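You operate a simulated robot arm through the tools that you are given. There is no shell and no other tool. Be economical: measure what you need, move in short steps, check, and stop when the job is done.

You are at the controls of a simulated robot arm. One attempt, no reset.

## Task
Push the cup bar home, shut the guard, reset, raise the lift to 15 cm, lock off.
Fine: blue button to reset, white button to raise, height by the dial.

Only the result counts: the job must be done as asked and must still hold three seconds after the hand-in. Knocking over, shifting, dropping, spilling or breaking anything else fails it.

## Robot
A 7-joint arm with a two-finger parallel gripper on a trunk, on a base that drives. Base frame: it is fixed to the floor where the robot stands at the start and does not move with it; the origin is under the middle of the robot, x ahead of it, y to its left, z up. Units: cm, rad, N and s.
With the tool pointing down near the work surface it reaches from about 32 to 78 cm from the robot's upright axis, wherever it stands. Its first joint turns from -2.897 to 2.897 rad. Places, roughly: black down button [-140, 130, 70]; blue lift button [-130, 110, 50]; cup bar [60, 20, 100]; green suction cup [-200, 275, 100]; green tap lever [40, 20, 100]; lift guard [30, 90, 160]; lift switch [-140, 130, 50]; lift table [60, 100, 60]; number four valve [30, 20, 20]; number one valve [20, 40, 20]; number three valve [30, 30, 20]; number two valve [20, 40, 20]; orange lever [-70, 130, 60]; red prop [-10, 100, 20]; red suction cup [-200, 275, 100]; red tap lever [30, 40, 100]. Payload 3.91 kg.
The tool frame sits at the grasp point between the pads (the TCP): z along the fingers, y along the line on which they close. The tips reach 3 cm beyond it. The gripper opens to 11 cm. The fingers are 2 cm wide and 1 cm thick; the gripper's body (4.8 by 11.2 cm) begins 5.5 cm behind the TCP.
Orientation is told as [roll, pitch, yaw] about the base's x, y, z axes, in that order, counted from this pose: with the fingers straight down and closing along the base's y, the tool's x points along the base's -x, its y along +y and its z along -z.

## Interface
- The arm moves only by the tool apply_moves. Its argument "commands" is a list of rows, each a list of 3 entries, a list of its own where there are three numbers: the opening in per cent of the stroke, from 0 (shut) to 100 (fully open), then the shift along the base's x, y, z in m, then the turn, a rotation vector about the base's x, y, z in rad. In form: [[claw, [dx, dy, dz], [wx, wy, wz]], ...]. A call has 1 to 20 rows; each row is the pose to reach, as a shift and turn from the pose commanded when the call began. A row lasts 0.2 s, in which the tool goes at most 5 cm and 0.15 rad; a call with a longer step from one row to the next is refused whole, and so is a gripper value outside its range. A pose out of reach is approached as far as the arm can. The call stops where the force on the tool passes 90 N (or 10 N more than at its start, if that is more) or the arm is blocked; 0.2 s more then pass. The fingers move at their own pace (about 15.3 cm/s each) and stop on an object; they squeeze with about 39 N. The grip force told is the motor's: it shows also when the fingers shut on nothing. Time passes only in rows, and 0.2 s behind the last, so rows that repeat a pose let the fingers close. The reply holds the time, the measured pose of the TCP, the force on the tool along the base axes, the opening and the grip force, in the units named above and with some noise, with the torque about the TCP (base axes, N m) and any sound that the robot's microphone picked up.
- Cameras (640 x 400 px; columns grow to the right, rows downward): "scene" is now at [-0.58, 19.65, 150.25]; the picture's right is [0.53, -0.85, 0.00], its down [-0.52, -0.33, -0.79] and it looks along [0.67, 0.42, -0.61] (base axes); focal length 214 px, centre (320, 200). "wrist" rides on the gripper at [7.7, 0.7, -11.4] in the tool frame; the picture's right is [-0.09, 1.00, 0.00], its down [-0.80, -0.07, -0.59] and it looks along [-0.59, -0.05, 0.80] (tool axes); focal length 270 px, centre (320, 200). There is no depth. A picture from a camera that has moved, and an enlarged one, comes with that camera's place and axes in the base frame and with its lens.
- camera(camera): a new picture of that camera. The clock stands still meanwhile.
- lift_body(by): slides the trunk up (or, below 0, down) by that many cm; the arm and the scene camera ride with it, the base frame stays. It gives what a move gives, with no picture.
- drive_base(legs): drives the robot by 1 to 6 legs, each [ahead, turn to the left] in cm and rad, along the robot's own axes; the way and the turn of a leg run together, so that a leg with both is an arc; at most 150 cm and 3.142 rad a leg. The arm and the cameras ride along, it lands a little off, and it stops where it bumps. It gives what a move gives.
- aim_head(pan, tilt): turns the head with the scene camera to pan (to the left, within 2.705 rad either way) and tilt (down, from -0.506 to 1.204), counted from straight ahead of the robot. It gives what a move gives.
- inspect(camera, box): a new picture of the part [left, top, right, bottom] of that camera's present view, enlarged. The clock stands still meanwhile.
- sign_off(): hands the job in; it is judged then, once.

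Work in short steps. Places have to be worked out from the pictures, the camera data and where the tool is seen: move nearer, look again, correct. Check each grasp and each placing, and mend what went wrong. You have 120 turns and 98 pictures in all, those below and enlarged ones among them. Open the gripper and draw the arm clear of the work before you hand the job in, unless the task says otherwise; then end with one line.

The tools are called after "Emit:" as name(argument=value, ...) on one line, values as JSON. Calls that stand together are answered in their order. apply_moves: Moves the arm, as the interface text tells. Its arguments: {"type":"object","properties":{"commands":{"type":"array"}},"required":["commands"]} The other tools are called the same way: lift_body (by) slides the trunk up or down; drive_base (legs) drives the base; aim_head (pan, tilt) turns the head that bears the scene camera; camera (camera) takes a picture; inspect (camera, box) takes an enlarged picture of a part of a camera's view; sign_off () hands the job in.

At the start:

```text
time_s: 0.0
position: [30.83, 27.25, 115.01]
tool_rot: [0.001, -0.002, -0.001]
wrist_force: [0.0, -0.4, 0.4]
ft_torque: [0.05, 0.03, 0.02]
gripper_width: 11.02
grasp_force: 0.1
trunk travel left (down, up): [-47.5, 13.5]
robot x, y, heading: [0.11, 0.1, 0.003]
head pan, tilt: [0.56, 0.66]
```

scene: 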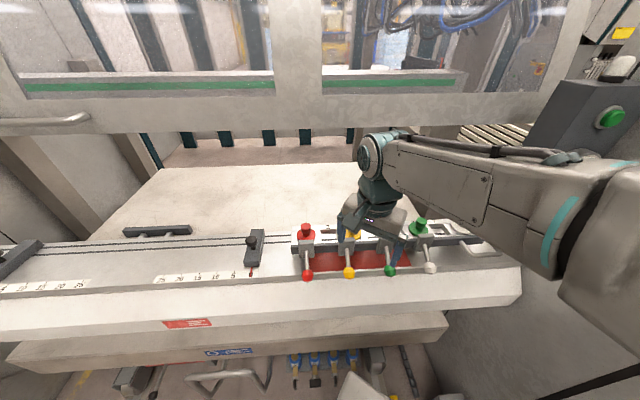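
wrist: 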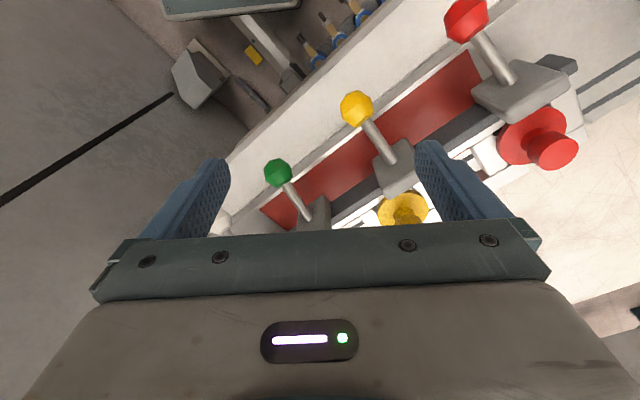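

The first view shows a work table with tap levers, a slider with scales, and a raised guard. I look around before touching anything.

Emit:
aim_head(pan=1.2, tilt=0.4)

Emit:
camera(camera="scene")

Emit:
aim_head(pan=2.2, tilt=0.5)

Emit:
camera(camera="scene")

Emit:
aim_head(pan=0.0, tilt=0.5)

Emit:
camera(camera="scene")

```text
time_s: 1.0
position: [31.07, 27.22, 115.04]
tool_rot: [0.0, 0.0, 0.001]
wrist_force: [-0.2, 1.3, 0.1]
ft_torque: [-0.03, 0.01, 0.01]
gripper_width: 10.99
grasp_force: 0.1
trunk travel left (down, up): [-47.5, 13.5]
robot x, y, heading: [0.31, -0.05, -0.001]
head pan, tilt: [1.201, 0.4]
```

```text
95 pictures are left
camera scene: at [-4.55, 23.69, 152.6], right [0.93, -0.36, 0.0], down [-0.14, -0.36, -0.92], along [0.33, 0.86, -0.39], focal length 214 px, centre (320, 200)
```

scene: 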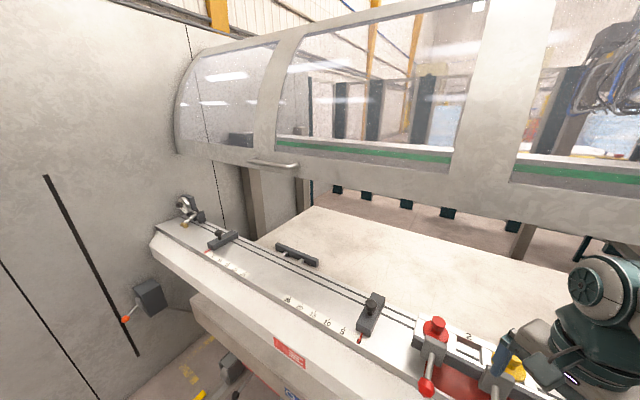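

```text
time_s: 2.3
position: [30.85, 27.26, 115.02]
tool_rot: [0.0, 0.001, 0.0]
wrist_force: [0.2, 0.7, 0.1]
ft_torque: [0.0, 0.0, 0.0]
gripper_width: 10.99
grasp_force: 0.1
trunk travel left (down, up): [-47.5, 13.5]
robot x, y, heading: [-0.31, -0.1, 0.001]
head pan, tilt: [2.201, 0.499]
```

```text
94 pictures are left
camera scene: at [-13.27, 22.42, 151.69], right [0.81, 0.59, 0.0], down [0.28, -0.39, -0.88], along [-0.52, 0.71, -0.48], focal length 214 px, centre (320, 200)
```

scene: 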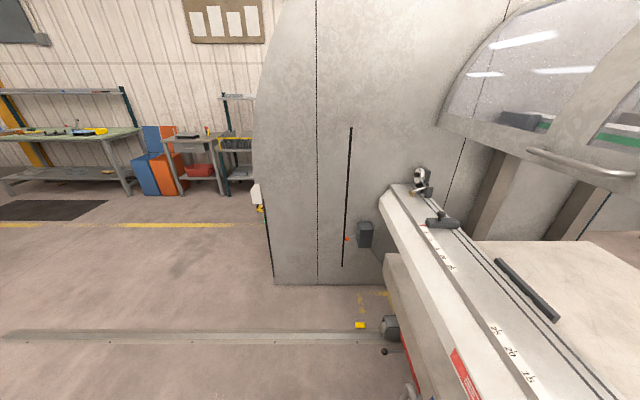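

```text
time_s: 4.4
position: [30.87, 27.18, 115.12]
tool_rot: [0.0, 0.0, 0.001]
wrist_force: [-0.1, 0.5, 0.3]
ft_torque: [0.02, -0.01, -0.01]
gripper_width: 11.01
grasp_force: 0.2
trunk travel left (down, up): [-47.5, 13.5]
robot x, y, heading: [-0.14, -0.11, 0.007]
head pan, tilt: [0.0, 0.499]
```

```text
93 pictures are left
camera scene: at [1.19, 15.07, 151.69], right [0.0, -1.0, 0.0], down [-0.48, 0.0, -0.88], along [0.88, 0.0, -0.48], focal length 214 px, centre (320, 200)
```

scene: 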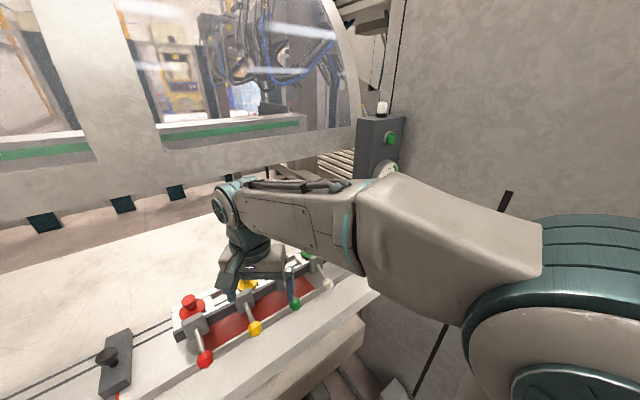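

The lift controls seem to be round the machine's left end. I look at the front closely: cup bar, labels, under the bench.

Emit:
aim_head(pan=0.7, tilt=1.0)

Emit:
camera(camera="scene")

Emit:
inspect(camera="wrist", box=[200, 0, 640, 275])

Emit:
aim_head(pan=1.5, tilt=0.9)

Emit:
camera(camera="scene")

```text
time_s: 5.4
position: [30.91, 27.27, 114.98]
tool_rot: [-0.001, 0.0, 0.0]
wrist_force: [0.1, 0.5, 0.9]
ft_torque: [-0.08, 0.0, -0.01]
gripper_width: 10.99
grasp_force: 0.1
trunk travel left (down, up): [-47.5, 13.5]
robot x, y, heading: [0.46, -0.02, 0.003]
head pan, tilt: [0.7, 1.0]
```

```text
92 pictures are left
camera scene: at [-2.57, 19.55, 147.58], right [0.64, -0.77, 0.0], down [-0.64, -0.54, -0.54], along [0.41, 0.35, -0.84], focal length 214 px, centre (320, 200)
```

scene: 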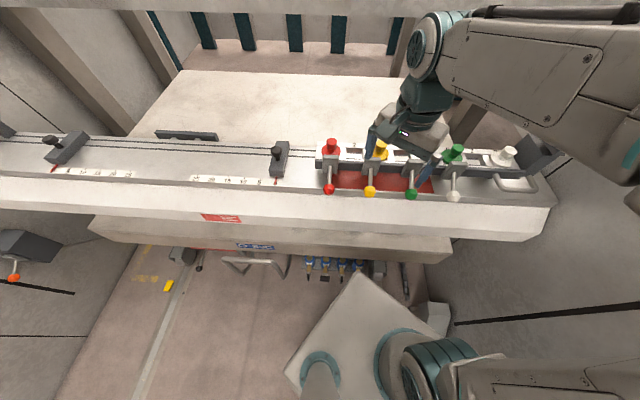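

```text
1.45 times, centred on (420, 138) of wrist
camera zoom: at [23.2, 27.68, 126.45], right [0.09, 1.0, 0.0], down [0.8, -0.07, 0.59], along [0.59, -0.05, -0.8], focal length 393 px, centre (174, 291)
```

zoom: 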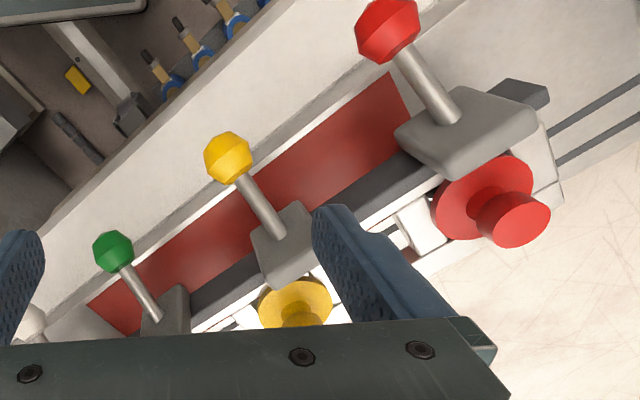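

```text
time_s: 6.6
position: [30.9, 27.15, 114.91]
tool_rot: [0.0, 0.0, 0.001]
wrist_force: [-0.7, 0.5, 0.6]
ft_torque: [0.01, -0.01, -0.02]
gripper_width: 11.01
grasp_force: 0.1
trunk travel left (down, up): [-47.5, 13.5]
robot x, y, heading: [0.04, -0.2, -0.003]
head pan, tilt: [1.499, 0.901]
```

```text
90 pictures are left
camera scene: at [-7.36, 22.59, 148.3], right [1.0, -0.07, 0.0], down [-0.06, -0.78, -0.62], along [0.04, 0.62, -0.78], focal length 214 px, centre (320, 200)
```

scene: 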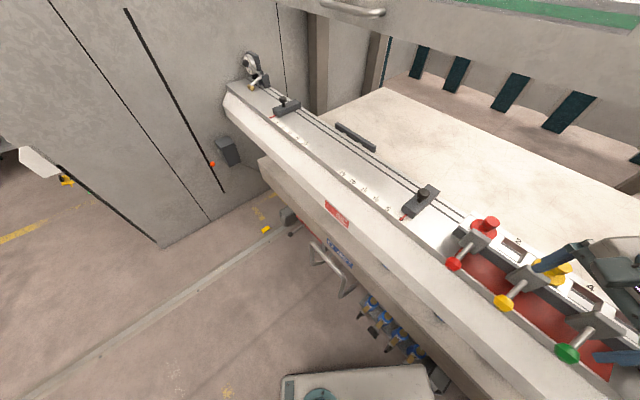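

The multi-tap fixture with coloured cups may be the "cup bar". I move the arm up and left to view it unobstructed.

Emit:
apply_moves(commands=[[100, [0, 0, 0.05], [0, 0, 0]], [100, [-0.02, 0.02, 0.09], [0, 0, 0]], [100, [-0.05, 0.05, 0.11], [0, 0, 0.1]], [100, [-0.08, 0.09, 0.12], [0, 0, 0.2]], [100, [-0.11, 0.12, 0.12], [0, 0, 0.3]], [100, [-0.14, 0.15, 0.12], [0, 0, 0.4]], [100, [-0.17, 0.18, 0.12], [0, 0, 0.5]], [100, [-0.2, 0.21, 0.12], [0, 0, 0.6]]])

Emit:
aim_head(pan=0.0, tilt=0.8)

Emit:
camera(camera="scene")

Emit:
camera(camera="wrist")

```text
refused: row 4 steps farther than a row can; nothing moved
```

```text
time_s: 8.2
position: [30.86, 27.25, 114.95]
tool_rot: [0.001, 0.0, -0.001]
wrist_force: [0.2, -0.1, 0.0]
ft_torque: [0.0, 0.03, -0.01]
gripper_width: 10.99
grasp_force: 0.0
trunk travel left (down, up): [-47.5, 13.5]
robot x, y, heading: [-0.16, 0.04, -0.001]
head pan, tilt: [0.0, 0.799]
```

```text
89 pictures are left
camera scene: at [0.16, 15.07, 149.09], right [0.0, -1.0, 0.0], down [-0.72, 0.0, -0.7], along [0.7, 0.0, -0.72], focal length 214 px, centre (320, 200)
```

scene: 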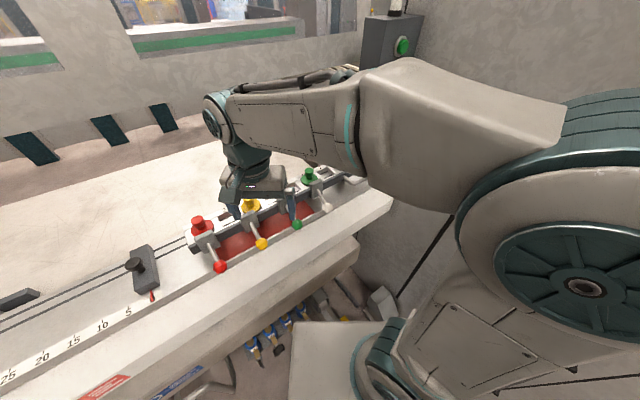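

```text
88 pictures are left
camera wrist: at [23.2, 27.68, 126.45], right [0.09, 1.0, 0.0], down [0.8, -0.07, 0.59], along [0.59, -0.05, -0.8], focal length 270 px, centre (320, 200)
```

wrist: 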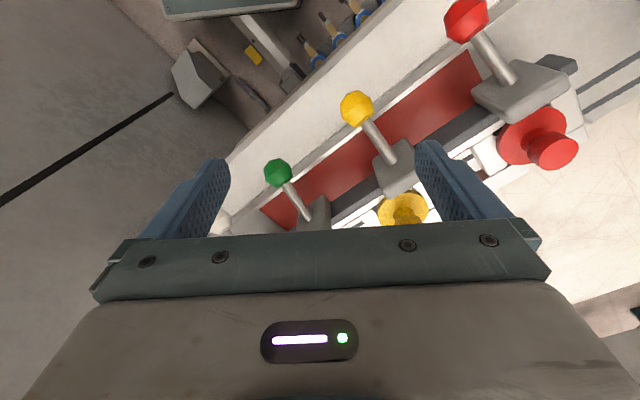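

Steps were slightly too large; retry with smaller ones.

Emit:
apply_moves(commands=[[100, [0, 0, 0.04], [0, 0, 0]], [100, [-0.02, 0.02, 0.07], [0, 0, 0]], [100, [-0.04, 0.04, 0.1], [0, 0, 0.1]], [100, [-0.07, 0.07, 0.12], [0, 0, 0.2]], [100, [-0.1, 0.1, 0.12], [0, 0, 0.3]], [100, [-0.13, 0.13, 0.12], [0, 0, 0.4]], [100, [-0.16, 0.16, 0.12], [0, 0, 0.5]], [100, [-0.19, 0.19, 0.12], [0, 0, 0.6]], [100, [-0.22, 0.22, 0.12], [0, 0, 0.6]], [100, [-0.25, 0.24, 0.12], [0, 0, 0.6]]])

Emit:
camera(camera="wrist")

Emit:
aim_head(pan=0.2, tilt=0.7)

Emit:
camera(camera="scene")

```text
time_s: 10.4
position: [5.72, 51.38, 126.88]
tool_rot: [0.001, 0.0, 0.599]
wrist_force: [-0.5, -0.1, -0.4]
ft_torque: [-0.01, -0.05, -0.02]
gripper_width: 11.0
grasp_force: 0.1
trunk travel left (down, up): [-47.5, 13.5]
robot x, y, heading: [-0.01, -0.07, 0.003]
head pan, tilt: [0.0, 0.799]
```

```text
87 pictures are left
camera wrist: at [-0.94, 47.33, 138.41], right [-0.49, 0.87, 0.0], down [0.7, 0.39, 0.59], along [0.52, 0.29, -0.8], focal length 270 px, centre (320, 200)
```

wrist: 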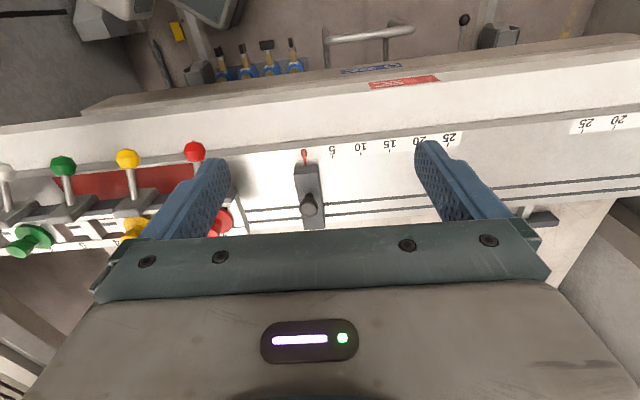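

```text
time_s: 11.1
position: [5.91, 51.38, 127.05]
tool_rot: [0.0, 0.001, 0.6]
wrist_force: [0.4, -0.7, -1.0]
ft_torque: [-0.01, 0.01, 0.02]
gripper_width: 10.98
grasp_force: 0.0
trunk travel left (down, up): [-47.5, 13.5]
robot x, y, heading: [-0.29, 0.3, -0.002]
head pan, tilt: [0.201, 0.7]
```

```text
86 pictures are left
camera scene: at [0.41, 16.77, 149.91], right [0.2, -0.98, 0.0], down [-0.63, -0.13, -0.76], along [0.75, 0.15, -0.64], focal length 214 px, centre (320, 200)
```

scene: 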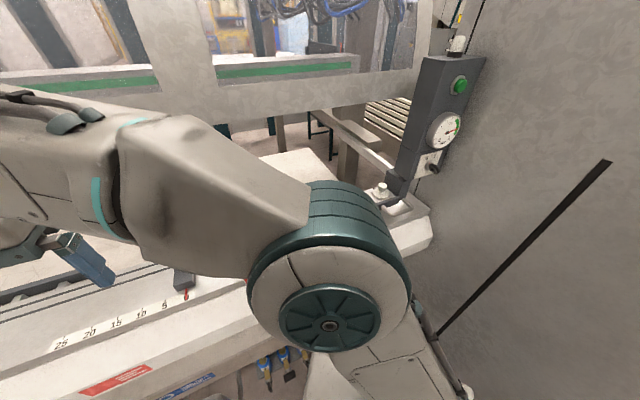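

The wrist camera sees the levers at left; I enlarge that.

Emit:
inspect(camera="wrist", box=[0, 100, 240, 250])

Emit:
inspect(camera="wrist", box=[100, 0, 640, 110])

Emit:
inspect(camera="scene", box=[340, 40, 500, 240])

```text
2.67 times, centred on (120, 175) of wrist
camera zoom: at [-0.8, 47.25, 138.43], right [-0.49, 0.87, 0.0], down [0.7, 0.39, 0.59], along [0.52, 0.29, -0.8], focal length 721 px, centre (853, 267)
```

zoom: 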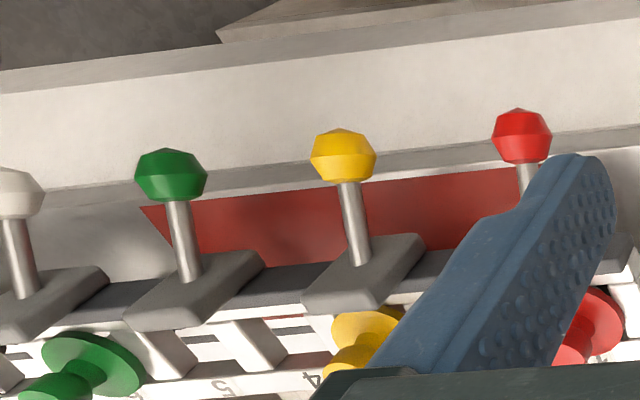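

```text
1.19 times, centred on (370, 55) of wrist
camera zoom: at [-0.8, 47.25, 138.43], right [-0.49, 0.87, 0.0], down [0.7, 0.39, 0.59], along [0.52, 0.29, -0.8], focal length 320 px, centre (261, 372)
```

zoom: 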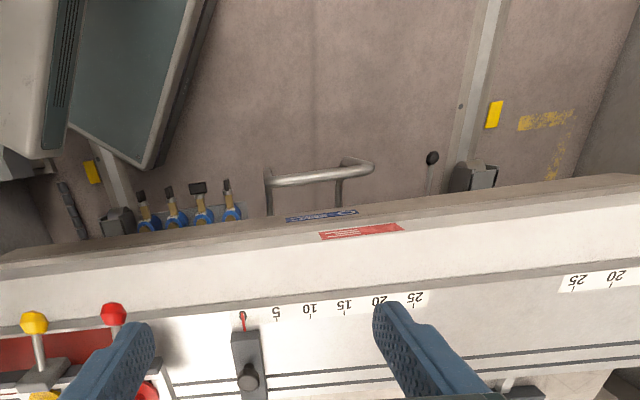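

```text
2.00 times, centred on (420, 140) of scene
camera zoom: at [0.41, 16.77, 149.91], right [0.2, -0.98, 0.0], down [-0.63, -0.13, -0.76], along [0.75, 0.15, -0.64], focal length 429 px, centre (120, 320)
```

zoom: 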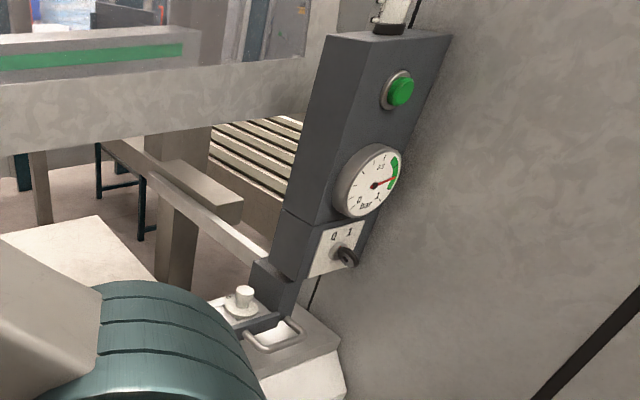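

I need a clear view of the rack and its right end. I move the wrist camera over it, high.

Emit:
apply_moves(commands=[[100, [0.02, -0.03, 0.02], [0, 0, -0.1]], [100, [0.04, -0.06, 0.04], [0, 0, -0.2]], [100, [0.06, -0.09, 0.06], [0, 0, -0.3]], [100, [0.08, -0.12, 0.08], [0, 0, -0.4]], [100, [0.1, -0.15, 0.1], [0, 0, -0.5]], [100, [0.12, -0.18, 0.11], [0, 0, -0.6]], [100, [0.14, -0.21, 0.12], [0, 0, -0.7]], [100, [0.16, -0.25, 0.12], [0, 0, -0.8]], [100, [0.18, -0.29, 0.12], [0, 0, -0.9]], [100, [0.2, -0.33, 0.12], [0, 0, -0.9]], [100, [0.22, -0.37, 0.12], [0, 0, -0.9]], [100, [0.24, -0.41, 0.12], [0, 0, -0.9]]])

Emit:
camera(camera="wrist")

Emit:
aim_head(pan=0.56, tilt=0.8)

Emit:
camera(camera="scene")

```text
time_s: 13.7
position: [29.87, 10.14, 138.76]
tool_rot: [0.001, -0.003, -0.299]
wrist_force: [-0.5, 0.2, 0.5]
ft_torque: [0.03, 0.02, 0.01]
gripper_width: 11.02
grasp_force: 0.1
trunk travel left (down, up): [-47.5, 13.5]
robot x, y, heading: [-0.24, 0.1, -0.004]
head pan, tilt: [0.201, 0.7]
```

```text
82 pictures are left
camera wrist: at [22.66, 12.85, 150.28], right [0.38, 0.93, 0.0], down [0.74, -0.31, 0.6], along [0.55, -0.22, -0.8], focal length 270 px, centre (320, 200)
```

wrist: 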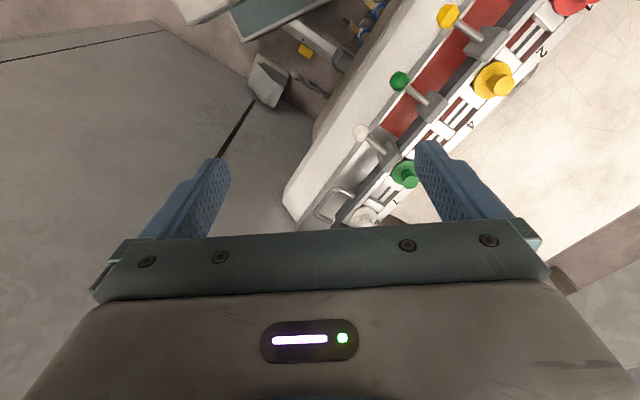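

```text
time_s: 14.5
position: [29.89, 10.22, 138.81]
tool_rot: [0.002, 0.0, -0.299]
wrist_force: [-0.9, 0.0, 0.0]
ft_torque: [0.0, 0.01, -0.01]
gripper_width: 10.99
grasp_force: 0.0
trunk travel left (down, up): [-47.5, 13.5]
robot x, y, heading: [-0.3, 0.19, 0.0]
head pan, tilt: [0.56, 0.799]
```

```text
81 pictures are left
camera scene: at [-1.08, 19.34, 149.09], right [0.53, -0.85, 0.0], down [-0.61, -0.38, -0.7], along [0.59, 0.37, -0.72], focal length 214 px, centre (320, 200)
```

scene: 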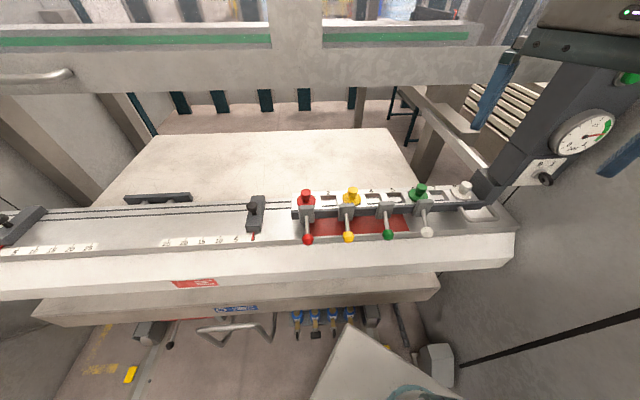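

Good clear view. I enlarge the rack.

Emit:
inspect(camera="scene", box=[280, 160, 520, 260])

Emit:
inspect(camera="wrist", box=[280, 0, 600, 230])

Emit:
inspect(camera="scene", box=[60, 260, 420, 390])

```text
2.67 times, centred on (400, 210) of scene
camera zoom: at [-1.08, 19.34, 149.09], right [0.53, -0.85, 0.0], down [-0.61, -0.38, -0.7], along [0.59, 0.37, -0.72], focal length 572 px, centre (107, 173)
```

zoom: 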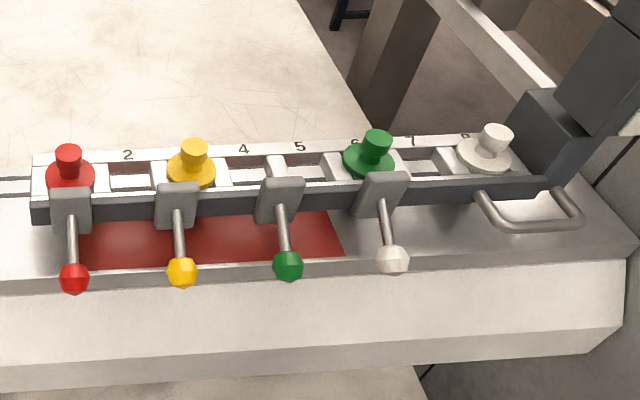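

```text
1.74 times, centred on (440, 115) of wrist
camera zoom: at [22.61, 12.98, 150.28], right [0.38, 0.93, 0.0], down [0.74, -0.3, 0.6], along [0.55, -0.22, -0.8], focal length 470 px, centre (111, 348)
```

zoom: 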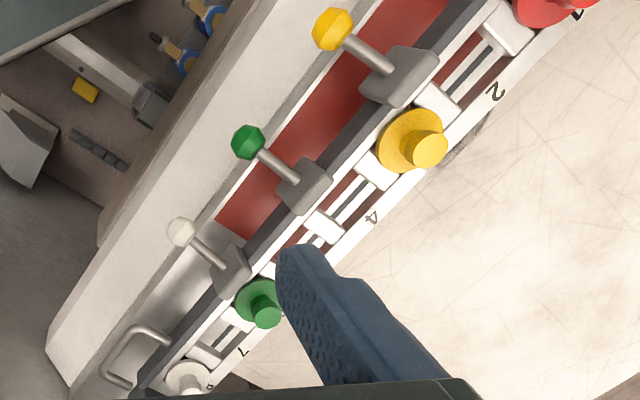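

```text
1.78 times, centred on (240, 325) of scene
camera zoom: at [-1.08, 19.34, 149.09], right [0.53, -0.85, 0.0], down [-0.61, -0.38, -0.7], along [0.59, 0.37, -0.72], focal length 381 px, centre (462, -22)
```

zoom: 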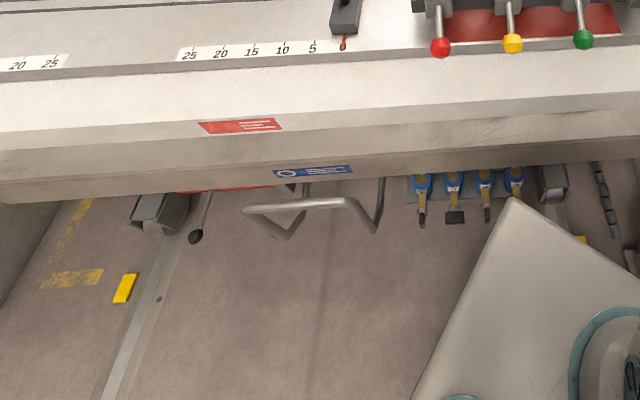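

The rail has slots 1–8 with cups at 1, 3, 6, 8, and a dark bar with taps and a U-handle. I need a closer, lower view of the handle end to learn how the bar slides.

Emit:
apply_moves(commands=[[100, [0.02, 0, -0.03], [0, 0, 0.1]], [100, [0.04, 0, -0.06], [0, 0, 0.2]], [100, [0.06, 0, -0.09], [0, 0, 0.3]], [100, [0.08, -0.01, -0.12], [0, 0, 0.4]], [100, [0.1, -0.02, -0.15], [0, 0, 0.5]], [100, [0.11, -0.03, -0.18], [0, 0, 0.6]], [100, [0.12, -0.04, -0.2], [0, 0, 0.7]], [100, [0.13, -0.05, -0.21], [0, 0, 0.8]]])

Emit:
camera(camera="wrist")

Emit:
aim_head(pan=0.2, tilt=0.6)

Emit:
camera(camera="scene")

```text
time_s: 16.3
position: [43.04, 5.13, 117.92]
tool_rot: [0.0, 0.001, 0.5]
wrist_force: [-0.8, -0.8, 0.2]
ft_torque: [0.01, 0.0, 0.0]
gripper_width: 11.03
grasp_force: 0.1
trunk travel left (down, up): [-47.5, 13.5]
robot x, y, heading: [0.16, -0.23, -0.004]
head pan, tilt: [0.56, 0.799]
```

```text
77 pictures are left
camera wrist: at [35.92, 1.81, 129.43], right [-0.4, 0.92, 0.0], down [0.74, 0.32, 0.59], along [0.54, 0.24, -0.8], focal length 270 px, centre (320, 200)
```

wrist: 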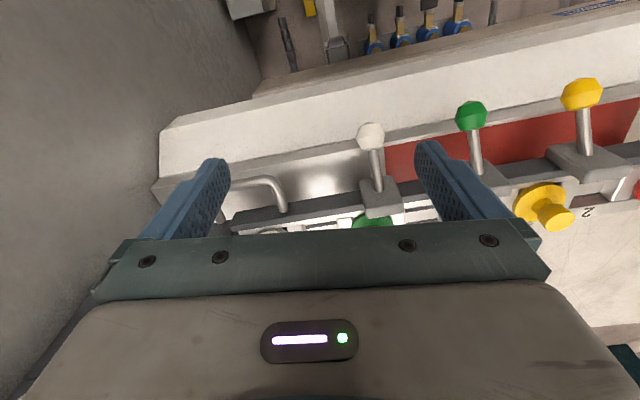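

```text
time_s: 17.2
position: [42.93, 5.33, 117.99]
tool_rot: [-0.001, 0.0, 0.5]
wrist_force: [0.9, 0.2, -0.3]
ft_torque: [-0.01, 0.05, -0.01]
gripper_width: 11.0
grasp_force: 0.0
trunk travel left (down, up): [-47.5, 13.5]
robot x, y, heading: [-0.2, -0.1, 0.003]
head pan, tilt: [0.201, 0.6]
```

```text
76 pictures are left
camera scene: at [0.75, 16.83, 150.78], right [0.2, -0.98, 0.0], down [-0.55, -0.11, -0.82], along [0.81, 0.17, -0.57], focal length 214 px, centre (320, 200)
```

scene: 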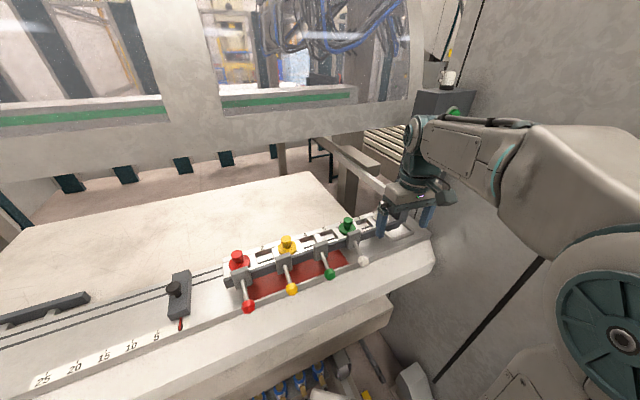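

Still unclear how the bar is out of place. I go to the left end and look along the bar.

Emit:
apply_moves(commands=[[100, [-0.02, 0.03, 0.03], [0, 0, -0.1]], [100, [-0.04, 0.06, 0.05], [0, 0, -0.2]], [100, [-0.06, 0.09, 0.07], [0, 0, -0.3]], [100, [-0.08, 0.12, 0.08], [0, 0, -0.4]], [100, [-0.1, 0.15, 0.08], [0, 0, -0.5]], [100, [-0.12, 0.18, 0.08], [0, 0, -0.6]], [100, [-0.14, 0.21, 0.08], [0, 0, -0.7]], [100, [-0.16, 0.25, 0.08], [0, 0, -0.8]], [100, [-0.17, 0.29, 0.07], [0, 0, -0.9]], [100, [-0.18, 0.33, 0.05], [0, 0, -1.0]], [100, [-0.19, 0.37, 0.03], [0, 0, -1.1]], [100, [-0.2, 0.41, 0.01], [0, 0, -1.2]], [100, [-0.21, 0.44, 0.0], [0, 0, -1.3]], [100, [-0.21, 0.45, -0.01], [0, 0, -1.4]], [100, [-0.21, 0.45, -0.02], [0, 0, -1.5]]])

Emit:
camera(camera="wrist")

```text
time_s: 20.4
position: [21.86, 50.19, 116.06]
tool_rot: [0.002, -0.001, -1.002]
wrist_force: [1.0, 0.1, -0.7]
ft_torque: [0.05, 0.02, 0.0]
gripper_width: 11.0
grasp_force: 0.1
trunk travel left (down, up): [-47.5, 13.5]
robot x, y, heading: [-0.08, 0.28, 0.001]
head pan, tilt: [0.201, 0.6]
```

```text
75 pictures are left
camera wrist: at [18.3, 56.91, 127.45], right [0.89, 0.46, 0.0], down [0.37, -0.71, 0.59], along [0.28, -0.53, -0.8], focal length 270 px, centre (320, 200)
```

wrist: 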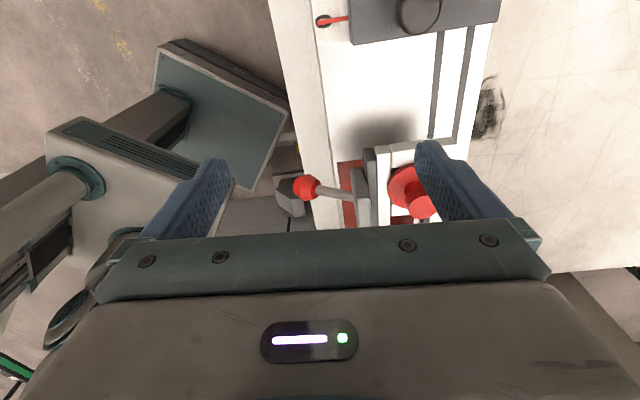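

I tilt the tool to look flatter along the bar.

Emit:
apply_moves(commands=[[100, [-0.01, 0.02, 0.0], [-0.13, -0.065, 0]], [100, [-0.02, 0.04, 0.0], [-0.26, -0.13, 0]], [100, [-0.03, 0.06, 0.0], [-0.39, -0.195, 0]], [100, [-0.04, 0.08, 0.0], [-0.5, -0.26, 0]]])

Emit:
camera(camera="wrist")

```text
time_s: 21.4
position: [18.93, 54.99, 115.56]
tool_rot: [-0.059, -0.427, -0.985]
wrist_force: [0.7, -0.5, 0.9]
ft_torque: [0.05, 0.02, -0.01]
gripper_width: 11.01
grasp_force: 0.1
out of reach, approached as far as the arm can: row 3, 4
trunk travel left (down, up): [-47.5, 13.5]
robot x, y, heading: [0.0, 0.27, -0.0]
head pan, tilt: [0.201, 0.6]
```

```text
74 pictures are left
camera wrist: at [13.54, 65.31, 122.74], right [0.89, 0.46, -0.02], down [0.24, -0.42, 0.88], along [0.4, -0.78, -0.48], focal length 270 px, centre (320, 200)
```

wrist: 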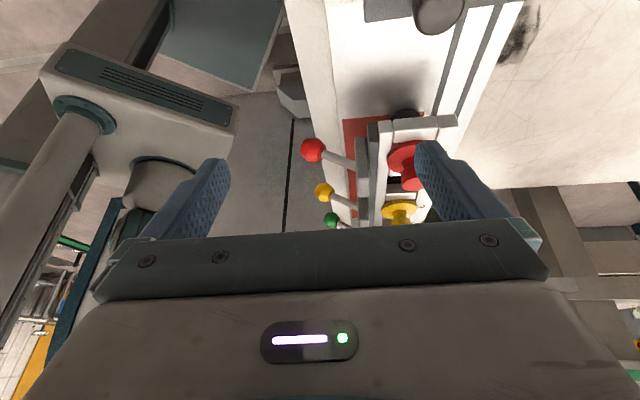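

Emit:
inspect(camera="wrist", box=[280, 70, 520, 230])

```text
2.50 times, centred on (400, 150) of wrist
camera zoom: at [13.54, 65.31, 122.74], right [0.89, 0.46, -0.02], down [0.24, -0.42, 0.88], along [0.4, -0.78, -0.48], focal length 676 px, centre (120, 325)
```

zoom: 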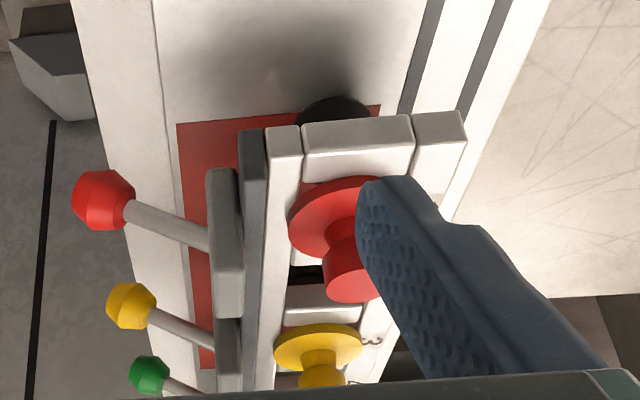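

The bar stands on the deck with a red patch underneath that peeks out toward the front. I need a side-on view: tuck the arm in front of the bench, then lower the trunk so the head sees the bar edge-on.

Emit:
apply_moves(commands=[[100, [0, 0, 0.04], [0.13, 0.065, 0]], [100, [0, -0.03, 0.07], [0.26, 0.13, 0]], [100, [0, -0.06, 0.1], [0.39, 0.195, 0]], [100, [0, -0.1, 0.12], [0.48, 0.26, 0]], [100, [0, -0.14, 0.14], [0.48, 0.26, 0.0]], [100, [0, -0.18, 0.16], [0.48, 0.26, 0.0]], [100, [0, -0.22, 0.18], [0.48, 0.26, 0.0]], [100, [0.02, -0.26, 0.2], [0.48, 0.26, 0.0]], [100, [0.04, -0.3, 0.2], [0.48, 0.26, 0.0]], [100, [0.06, -0.34, 0.2], [0.48, 0.26, 0.0]], [100, [0.07, -0.38, 0.2], [0.48, 0.26, 0.0]], [100, [0.08, -0.42, 0.2], [0.48, 0.26, 0.0]], [100, [0.09, -0.46, 0.2], [0.48, 0.26, 0.0]], [100, [0.1, -0.5, 0.2], [0.48, 0.26, 0.0]], [100, [0.1, -0.54, 0.2], [0.48, 0.26, 0.0]], [100, [0.1, -0.58, 0.2], [0.48, 0.26, 0.0]]])

Emit:
aim_head(pan=-0.4, tilt=0.8)

Emit:
camera(camera="scene")

```text
time_s: 24.8
position: [29.03, -2.87, 135.51]
tool_rot: [-0.012, 0.115, -0.989]
wrist_force: [0.3, 0.3, -0.4]
ft_torque: [0.0, -0.02, -0.03]
gripper_width: 10.99
grasp_force: 0.0
trunk travel left (down, up): [-47.5, 13.5]
robot x, y, heading: [-0.34, -0.12, -0.001]
head pan, tilt: [0.201, 0.6]
```

```text
time_s: 25.8
position: [28.96, -2.77, 135.55]
tool_rot: [-0.012, 0.116, -0.991]
wrist_force: [-0.5, -0.4, -0.7]
ft_torque: [-0.03, -0.02, 0.01]
gripper_width: 11.01
grasp_force: 0.1
trunk travel left (down, up): [-47.5, 13.5]
robot x, y, heading: [0.08, -0.23, -0.001]
head pan, tilt: [-0.4, 0.799]
```

```text
72 pictures are left
camera scene: at [-0.48, 11.92, 149.1], right [-0.39, -0.92, 0.0], down [-0.66, 0.28, -0.7], along [0.64, -0.27, -0.72], focal length 214 px, centre (320, 200)
```

scene: 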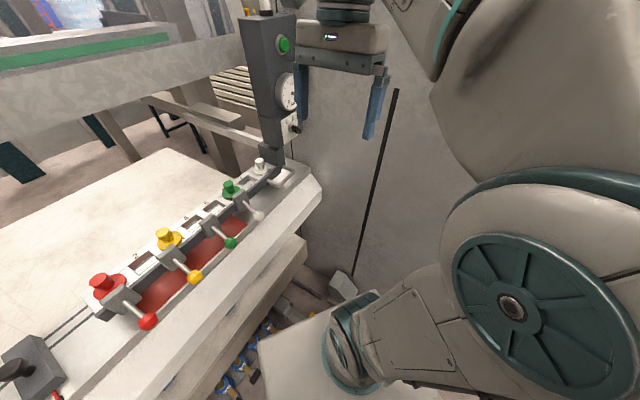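

The gripper hangs in front of the bench, clear. I lower the trunk 38 cm.

Emit:
lift_body(by=-38)

Emit:
aim_head(pan=0.6, tilt=0.25)

Emit:
camera(camera="scene")

Emit:
camera(camera="wrist")

```text
time_s: 29.4
position: [28.98, -2.79, 97.52]
tool_rot: [-0.012, 0.116, -0.992]
wrist_force: [-1.2, -0.1, 0.8]
ft_torque: [0.02, -0.03, -0.03]
gripper_width: 11.0
grasp_force: 0.1
trunk travel left (down, up): [-9.5, 51.5]
robot x, y, heading: [-0.47, 0.06, -0.003]
head pan, tilt: [-0.4, 0.799]
```

```text
time_s: 30.7
position: [28.86, -2.77, 97.54]
tool_rot: [-0.012, 0.116, -0.991]
wrist_force: [-0.1, -0.4, -0.8]
ft_torque: [-0.01, 0.01, 0.01]
gripper_width: 11.03
grasp_force: 0.0
trunk travel left (down, up): [-9.5, 51.5]
robot x, y, heading: [-0.11, 0.19, -0.005]
head pan, tilt: [0.6, 0.25]
```

```text
71 pictures are left
camera scene: at [-0.2, 20.33, 116.0], right [0.56, -0.83, 0.0], down [-0.2, -0.14, -0.97], along [0.8, 0.55, -0.25], focal length 214 px, centre (320, 200)
```

scene: 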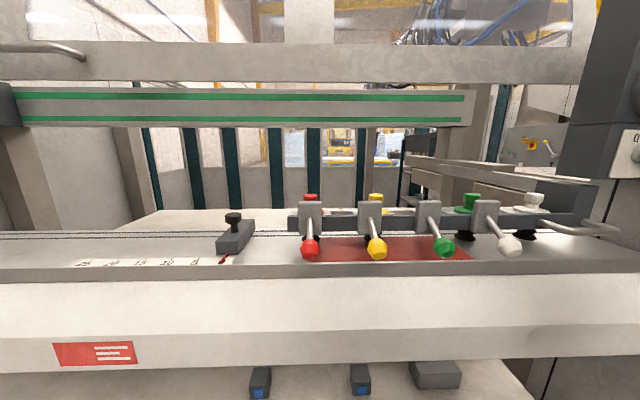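

```text
70 pictures are left
camera wrist: at [26.16, 2.77, 109.77], right [0.88, 0.47, -0.02], down [0.42, -0.76, 0.5], along [0.22, -0.45, -0.87], focal length 270 px, centre (320, 200)
```

wrist: 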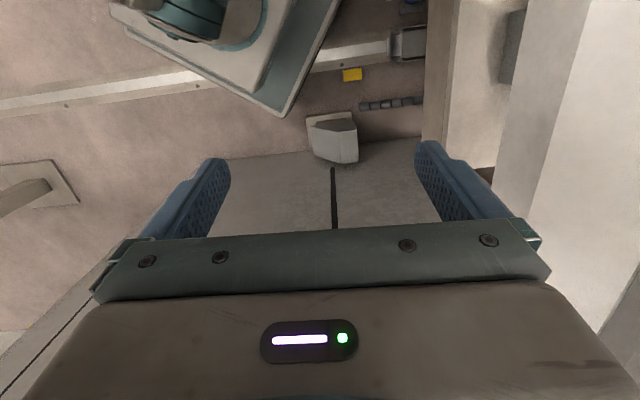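

Emit:
inspect(camera="scene", box=[270, 170, 640, 290])

Emit:
inspect(camera="scene", box=[280, 180, 400, 270])

```text
1.73 times, centred on (455, 230) of scene
camera zoom: at [-0.2, 20.33, 116.0], right [0.56, -0.83, 0.0], down [-0.2, -0.14, -0.97], along [0.8, 0.55, -0.25], focal length 371 px, centre (86, 148)
```

zoom: 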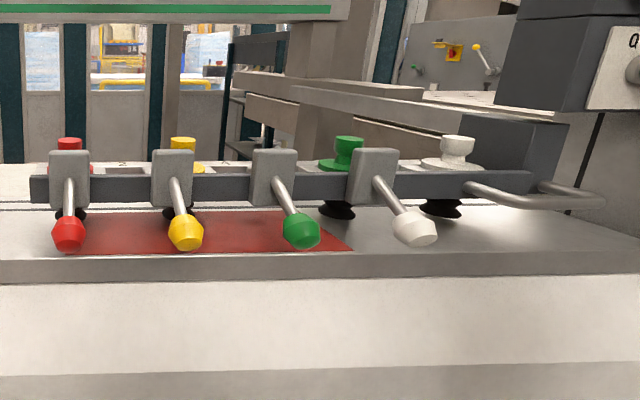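

```text
4.44 times, centred on (340, 225) of scene
camera zoom: at [-0.2, 20.33, 116.0], right [0.56, -0.83, 0.0], down [-0.2, -0.14, -0.97], along [0.8, 0.55, -0.25], focal length 953 px, centre (231, 89)
```

zoom: 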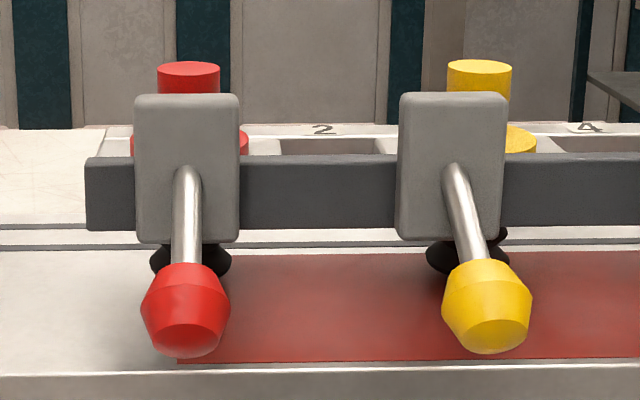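

The bar hovers over the deck carried by the block at its right end. I look at that end closely from here.

Emit:
aim_head(pan=0.0, tilt=0.25)

Emit:
camera(camera="scene")

```text
time_s: 31.7
position: [29.03, -2.71, 97.47]
tool_rot: [-0.011, 0.115, -0.992]
wrist_force: [0.5, -0.3, -0.4]
ft_torque: [0.02, -0.03, -0.01]
gripper_width: 11.03
grasp_force: 0.1
trunk travel left (down, up): [-9.5, 51.5]
robot x, y, heading: [-0.1, -0.03, -0.003]
head pan, tilt: [0.0, 0.25]
```

```text
67 pictures are left
camera scene: at [1.43, 15.06, 116.0], right [0.0, -1.0, 0.0], down [-0.25, 0.0, -0.97], along [0.97, 0.0, -0.25], focal length 214 px, centre (320, 200)
```

scene: 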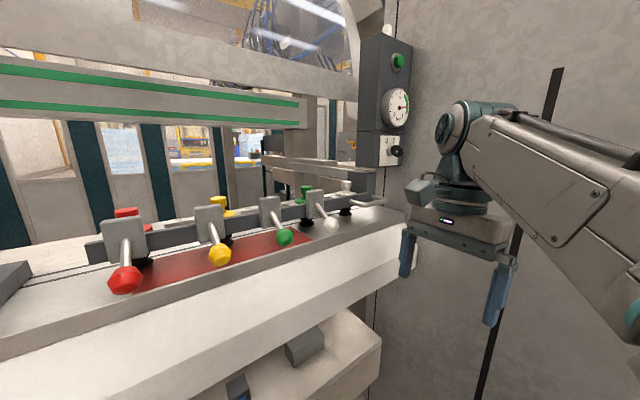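

Emit:
inspect(camera="scene", box=[290, 120, 430, 250])

Emit:
lift_body(by=25)

Emit:
aim_head(pan=-0.1, tilt=0.6)

Emit:
inspect(camera="scene", box=[220, 80, 420, 250])

```text
3.08 times, centred on (360, 185) of scene
camera zoom: at [1.43, 15.06, 116.0], right [0.0, -1.0, 0.0], down [-0.25, 0.0, -0.97], along [0.97, 0.0, -0.25], focal length 660 px, centre (197, 246)
```

zoom: 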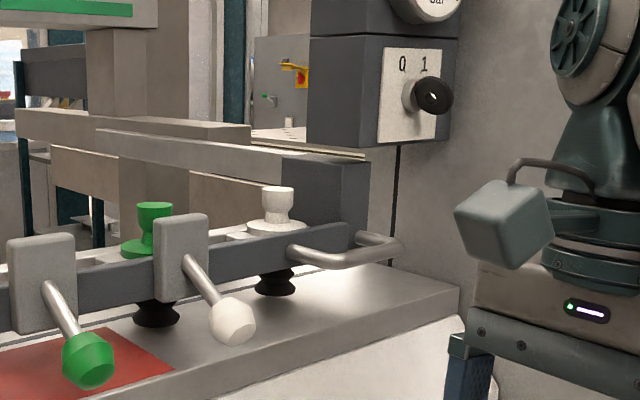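

```text
time_s: 34.3
position: [29.1, -2.71, 122.46]
tool_rot: [-0.013, 0.114, -0.991]
wrist_force: [-0.1, 0.6, 0.1]
ft_torque: [-0.03, -0.01, -0.02]
gripper_width: 10.98
grasp_force: 0.0
trunk travel left (down, up): [-34.5, 26.5]
robot x, y, heading: [-0.4, -0.21, 0.005]
head pan, tilt: [0.0, 0.25]
```

```text
time_s: 35.1
position: [28.96, -2.77, 122.59]
tool_rot: [-0.012, 0.114, -0.99]
wrist_force: [-0.8, 0.0, 0.7]
ft_torque: [0.01, 0.02, 0.03]
gripper_width: 10.98
grasp_force: 0.1
trunk travel left (down, up): [-34.5, 26.5]
robot x, y, heading: [-0.44, 0.22, -0.006]
head pan, tilt: [-0.099, 0.6]
```

```text
2.35 times, centred on (320, 165) of scene
camera zoom: at [0.89, 14.18, 137.79], right [-0.1, -1.0, 0.0], down [-0.56, 0.06, -0.83], along [0.82, -0.08, -0.56], focal length 505 px, centre (320, 282)
```

zoom: 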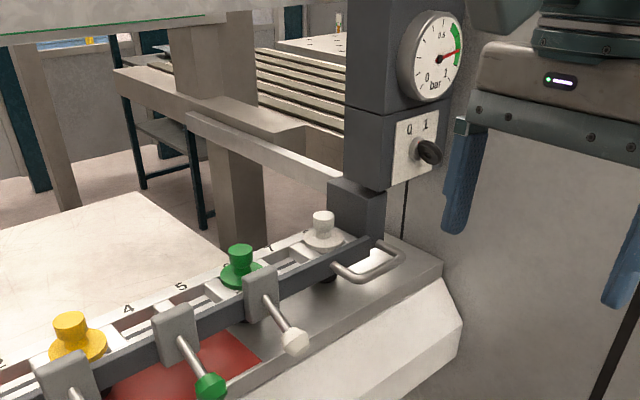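

A beam runs from the block under the pillar back along the machine. I raise the trunk for a better view of that beam.

Emit:
lift_body(by=26)

Emit:
aim_head(pan=0.15, tilt=0.6)

Emit:
inspect(camera="scene", box=[160, 60, 480, 260])

Emit:
aim_head(pan=0.7, tilt=0.1)

Emit:
camera(camera="scene")

```text
time_s: 37.8
position: [28.93, -2.79, 148.57]
tool_rot: [-0.012, 0.114, -0.992]
wrist_force: [0.7, 0.4, -0.7]
ft_torque: [0.02, -0.04, -0.03]
gripper_width: 11.0
grasp_force: 0.1
trunk travel left (down, up): [-60.5, 0.5]
robot x, y, heading: [-0.09, -0.06, 0.004]
head pan, tilt: [-0.099, 0.6]
```

```text
time_s: 38.6
position: [29.04, -2.73, 148.55]
tool_rot: [-0.012, 0.114, -0.992]
wrist_force: [0.3, 0.0, 0.4]
ft_torque: [0.0, 0.0, 0.01]
gripper_width: 10.98
grasp_force: 0.0
trunk travel left (down, up): [-60.5, 0.5]
robot x, y, heading: [-0.15, 0.29, 0.003]
head pan, tilt: [0.15, 0.6]
```

```text
2.00 times, centred on (320, 160) of scene
camera zoom: at [0.83, 16.38, 163.78], right [0.15, -0.99, 0.0], down [-0.56, -0.08, -0.83], along [0.82, 0.12, -0.56], focal length 429 px, centre (320, 280)
```

zoom: 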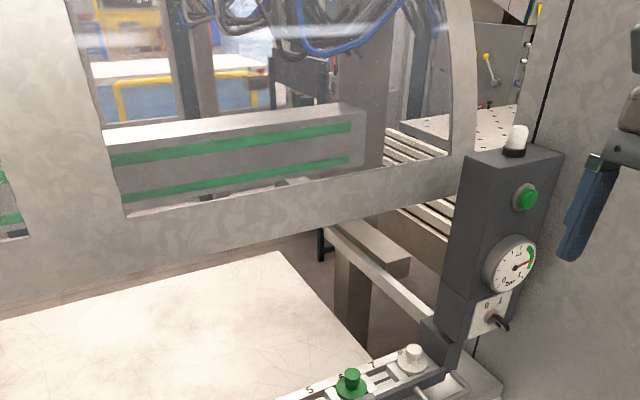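

```text
time_s: 39.5
position: [29.08, -2.77, 148.65]
tool_rot: [-0.014, 0.115, -0.992]
wrist_force: [0.2, 0.6, 0.1]
ft_torque: [-0.01, 0.01, 0.0]
gripper_width: 11.01
grasp_force: 0.0
trunk travel left (down, up): [-60.5, 0.5]
robot x, y, heading: [-0.29, -0.02, -0.004]
head pan, tilt: [0.7, 0.099]
```

```text
63 pictures are left
camera scene: at [-0.86, 20.99, 168.39], right [0.64, -0.77, 0.0], down [-0.08, -0.06, -0.99], along [0.76, 0.64, -0.1], focal length 214 px, centre (320, 200)
```

scene: 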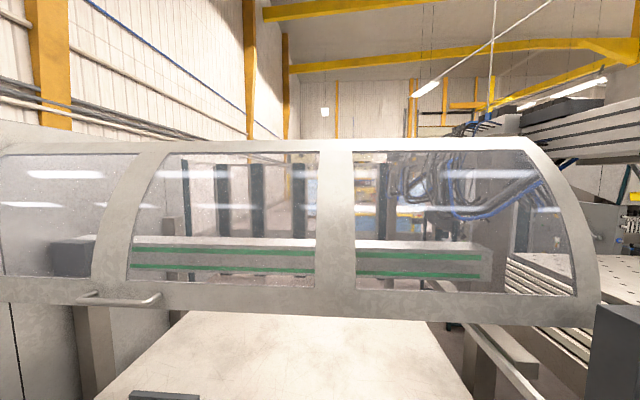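

The bar seems to ride on a carriage at the right end of a beam running back into the machine, so I'll test a gentle push away from the operator next to the handle. First I straighten the tool and lower the trunk back.

Emit:
apply_moves(commands=[[50, [0, 0, 0], [-0.1, -0.054, 0]], [0, [0.02, 0.01, 0], [-0.1, -0.054, 0]]])

Emit:
lift_body(by=-20)

Emit:
apply_moves(commands=[[0, [0.02, 0, 0], [0, 0, 0.14]], [0, [0.04, 0, 0], [0, 0, 0.28]], [0, [0.06, 0.01, 0], [0, 0, 0.42]], [0, [0.08, 0.02, 0], [0, 0, 0.56]], [0, [0.1, 0.03, 0], [0, 0, 0.7]], [0, [0.12, 0.04, 0], [0, 0, 0.84]], [0, [0.14, 0.05, 0], [0, 0, 0.98]], [0, [0.16, 0.06, 0], [0, 0, 1.12]], [0, [0.18, 0.07, 0], [0, 0, 1.26]], [0, [0.2, 0.08, 0], [0, 0, 1.4]], [0, [0.21, 0.08, 0], [0, 0, 1.54]], [0, [0.21, 0.08, 0], [0, 0, 1.6]]])

Emit:
camera(camera="wrist")

```text
time_s: 40.1
position: [31.12, -1.76, 148.53]
tool_rot: [-0.023, 0.001, -0.991]
wrist_force: [0.1, -0.3, 0.6]
ft_torque: [0.01, 0.04, 0.01]
gripper_width: 0.0
grasp_force: 37.4
trunk travel left (down, up): [-60.5, 0.5]
robot x, y, heading: [-0.04, -0.21, -0.003]
head pan, tilt: [0.7, 0.099]
```

```text
time_s: 42.3
position: [30.9, -1.87, 128.57]
tool_rot: [-0.021, 0.002, -0.992]
wrist_force: [0.3, 0.0, -0.1]
ft_torque: [0.02, 0.03, 0.01]
gripper_width: 0.01
grasp_force: 37.2
trunk travel left (down, up): [-40.5, 20.5]
robot x, y, heading: [-0.24, 0.0, 0.0]
head pan, tilt: [0.7, 0.099]
```

```text
time_s: 44.9
position: [51.96, 6.15, 128.48]
tool_rot: [-0.023, 0.003, 0.61]
wrist_force: [0.5, 1.0, -0.6]
ft_torque: [-0.03, -0.02, 0.01]
gripper_width: 0.01
grasp_force: 37.5
trunk travel left (down, up): [-40.5, 20.5]
robot x, y, heading: [0.21, 0.18, -0.006]
head pan, tilt: [0.7, 0.099]
```

```text
62 pictures are left
camera wrist: at [45.15, 2.33, 139.94], right [-0.5, 0.87, -0.02], down [0.69, 0.41, 0.59], along [0.52, 0.28, -0.8], focal length 270 px, centre (320, 200)
```

wrist: 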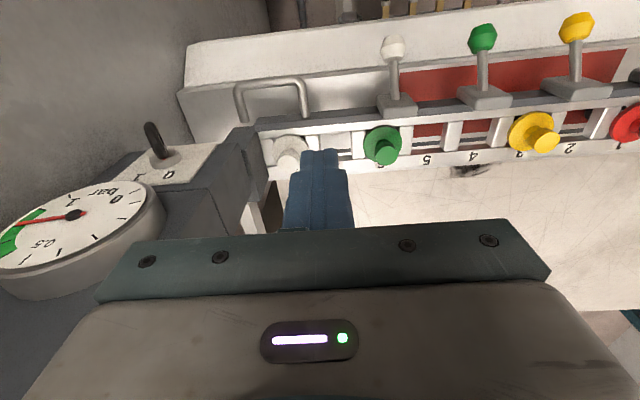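

The point straight below the fingers lies on the deck in front of the bar, between the handle and the white tap. I descend there to handle height.

Emit:
apply_moves(commands=[[0, [0, 0, -0.05], [0, 0, 0]], [0, [0, 0, -0.1], [0, 0, 0]], [0, [0, 0, -0.15], [0, 0, 0]], [0, [0, 0, -0.2], [0, 0, 0]], [0, [0, 0, -0.24], [0, 0, 0]], [0, [0, 0, -0.275], [0, 0, 0]]])

Emit:
camera(camera="wrist")

```text
time_s: 46.3
position: [51.94, 6.25, 100.99]
tool_rot: [-0.023, 0.001, 0.608]
wrist_force: [0.4, 0.2, -0.6]
ft_torque: [-0.02, 0.0, 0.0]
gripper_width: 0.0
grasp_force: 37.3
trunk travel left (down, up): [-40.5, 20.5]
robot x, y, heading: [0.13, -0.28, -0.0]
head pan, tilt: [0.7, 0.099]
```

```text
61 pictures are left
camera wrist: at [45.08, 2.4, 112.44], right [-0.5, 0.87, -0.02], down [0.69, 0.41, 0.59], along [0.53, 0.28, -0.8], focal length 270 px, centre (320, 200)
```

wrist: 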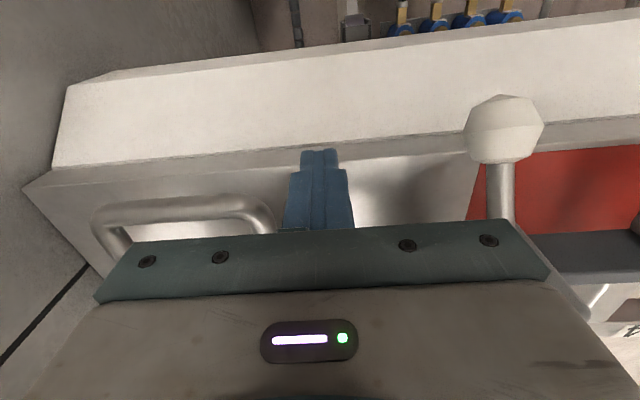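

Finger is in position. I push gently along the away direction and watch the force.

Emit:
apply_moves(commands=[[0, [0.016, 0.011, 0], [0, 0, 0]], [0, [0.033, 0.023, 0], [0, 0, 0]], [0, [0.045, 0.032, 0], [0, 0, 0]], [0, [0.053, 0.037, 0], [0, 0, 0]], [0, [0.061, 0.043, 0], [0, 0, 0]], [0, [0.07, 0.049, 0], [0, 0, 0]], [0, [0.078, 0.055, 0], [0, 0, 0]]])

Emit:
camera(camera="wrist")

```text
time_s: 47.9
position: [59.84, 11.74, 101.03]
tool_rot: [-0.022, 0.002, 0.609]
wrist_force: [0.8, 0.4, 0.4]
ft_torque: [0.02, -0.04, 0.02]
gripper_width: 0.02
grasp_force: 37.8
trunk travel left (down, up): [-40.5, 20.5]
robot x, y, heading: [0.04, 0.16, 0.001]
head pan, tilt: [0.7, 0.099]
```

```text
60 pictures are left
camera wrist: at [52.89, 7.89, 112.48], right [-0.5, 0.87, -0.02], down [0.69, 0.41, 0.59], along [0.52, 0.28, -0.8], focal length 270 px, centre (320, 200)
```

wrist: 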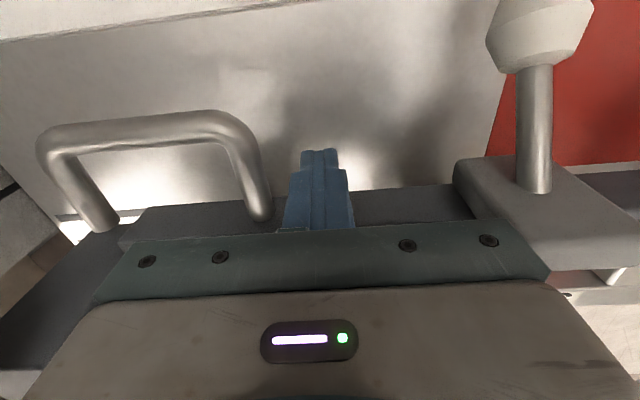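

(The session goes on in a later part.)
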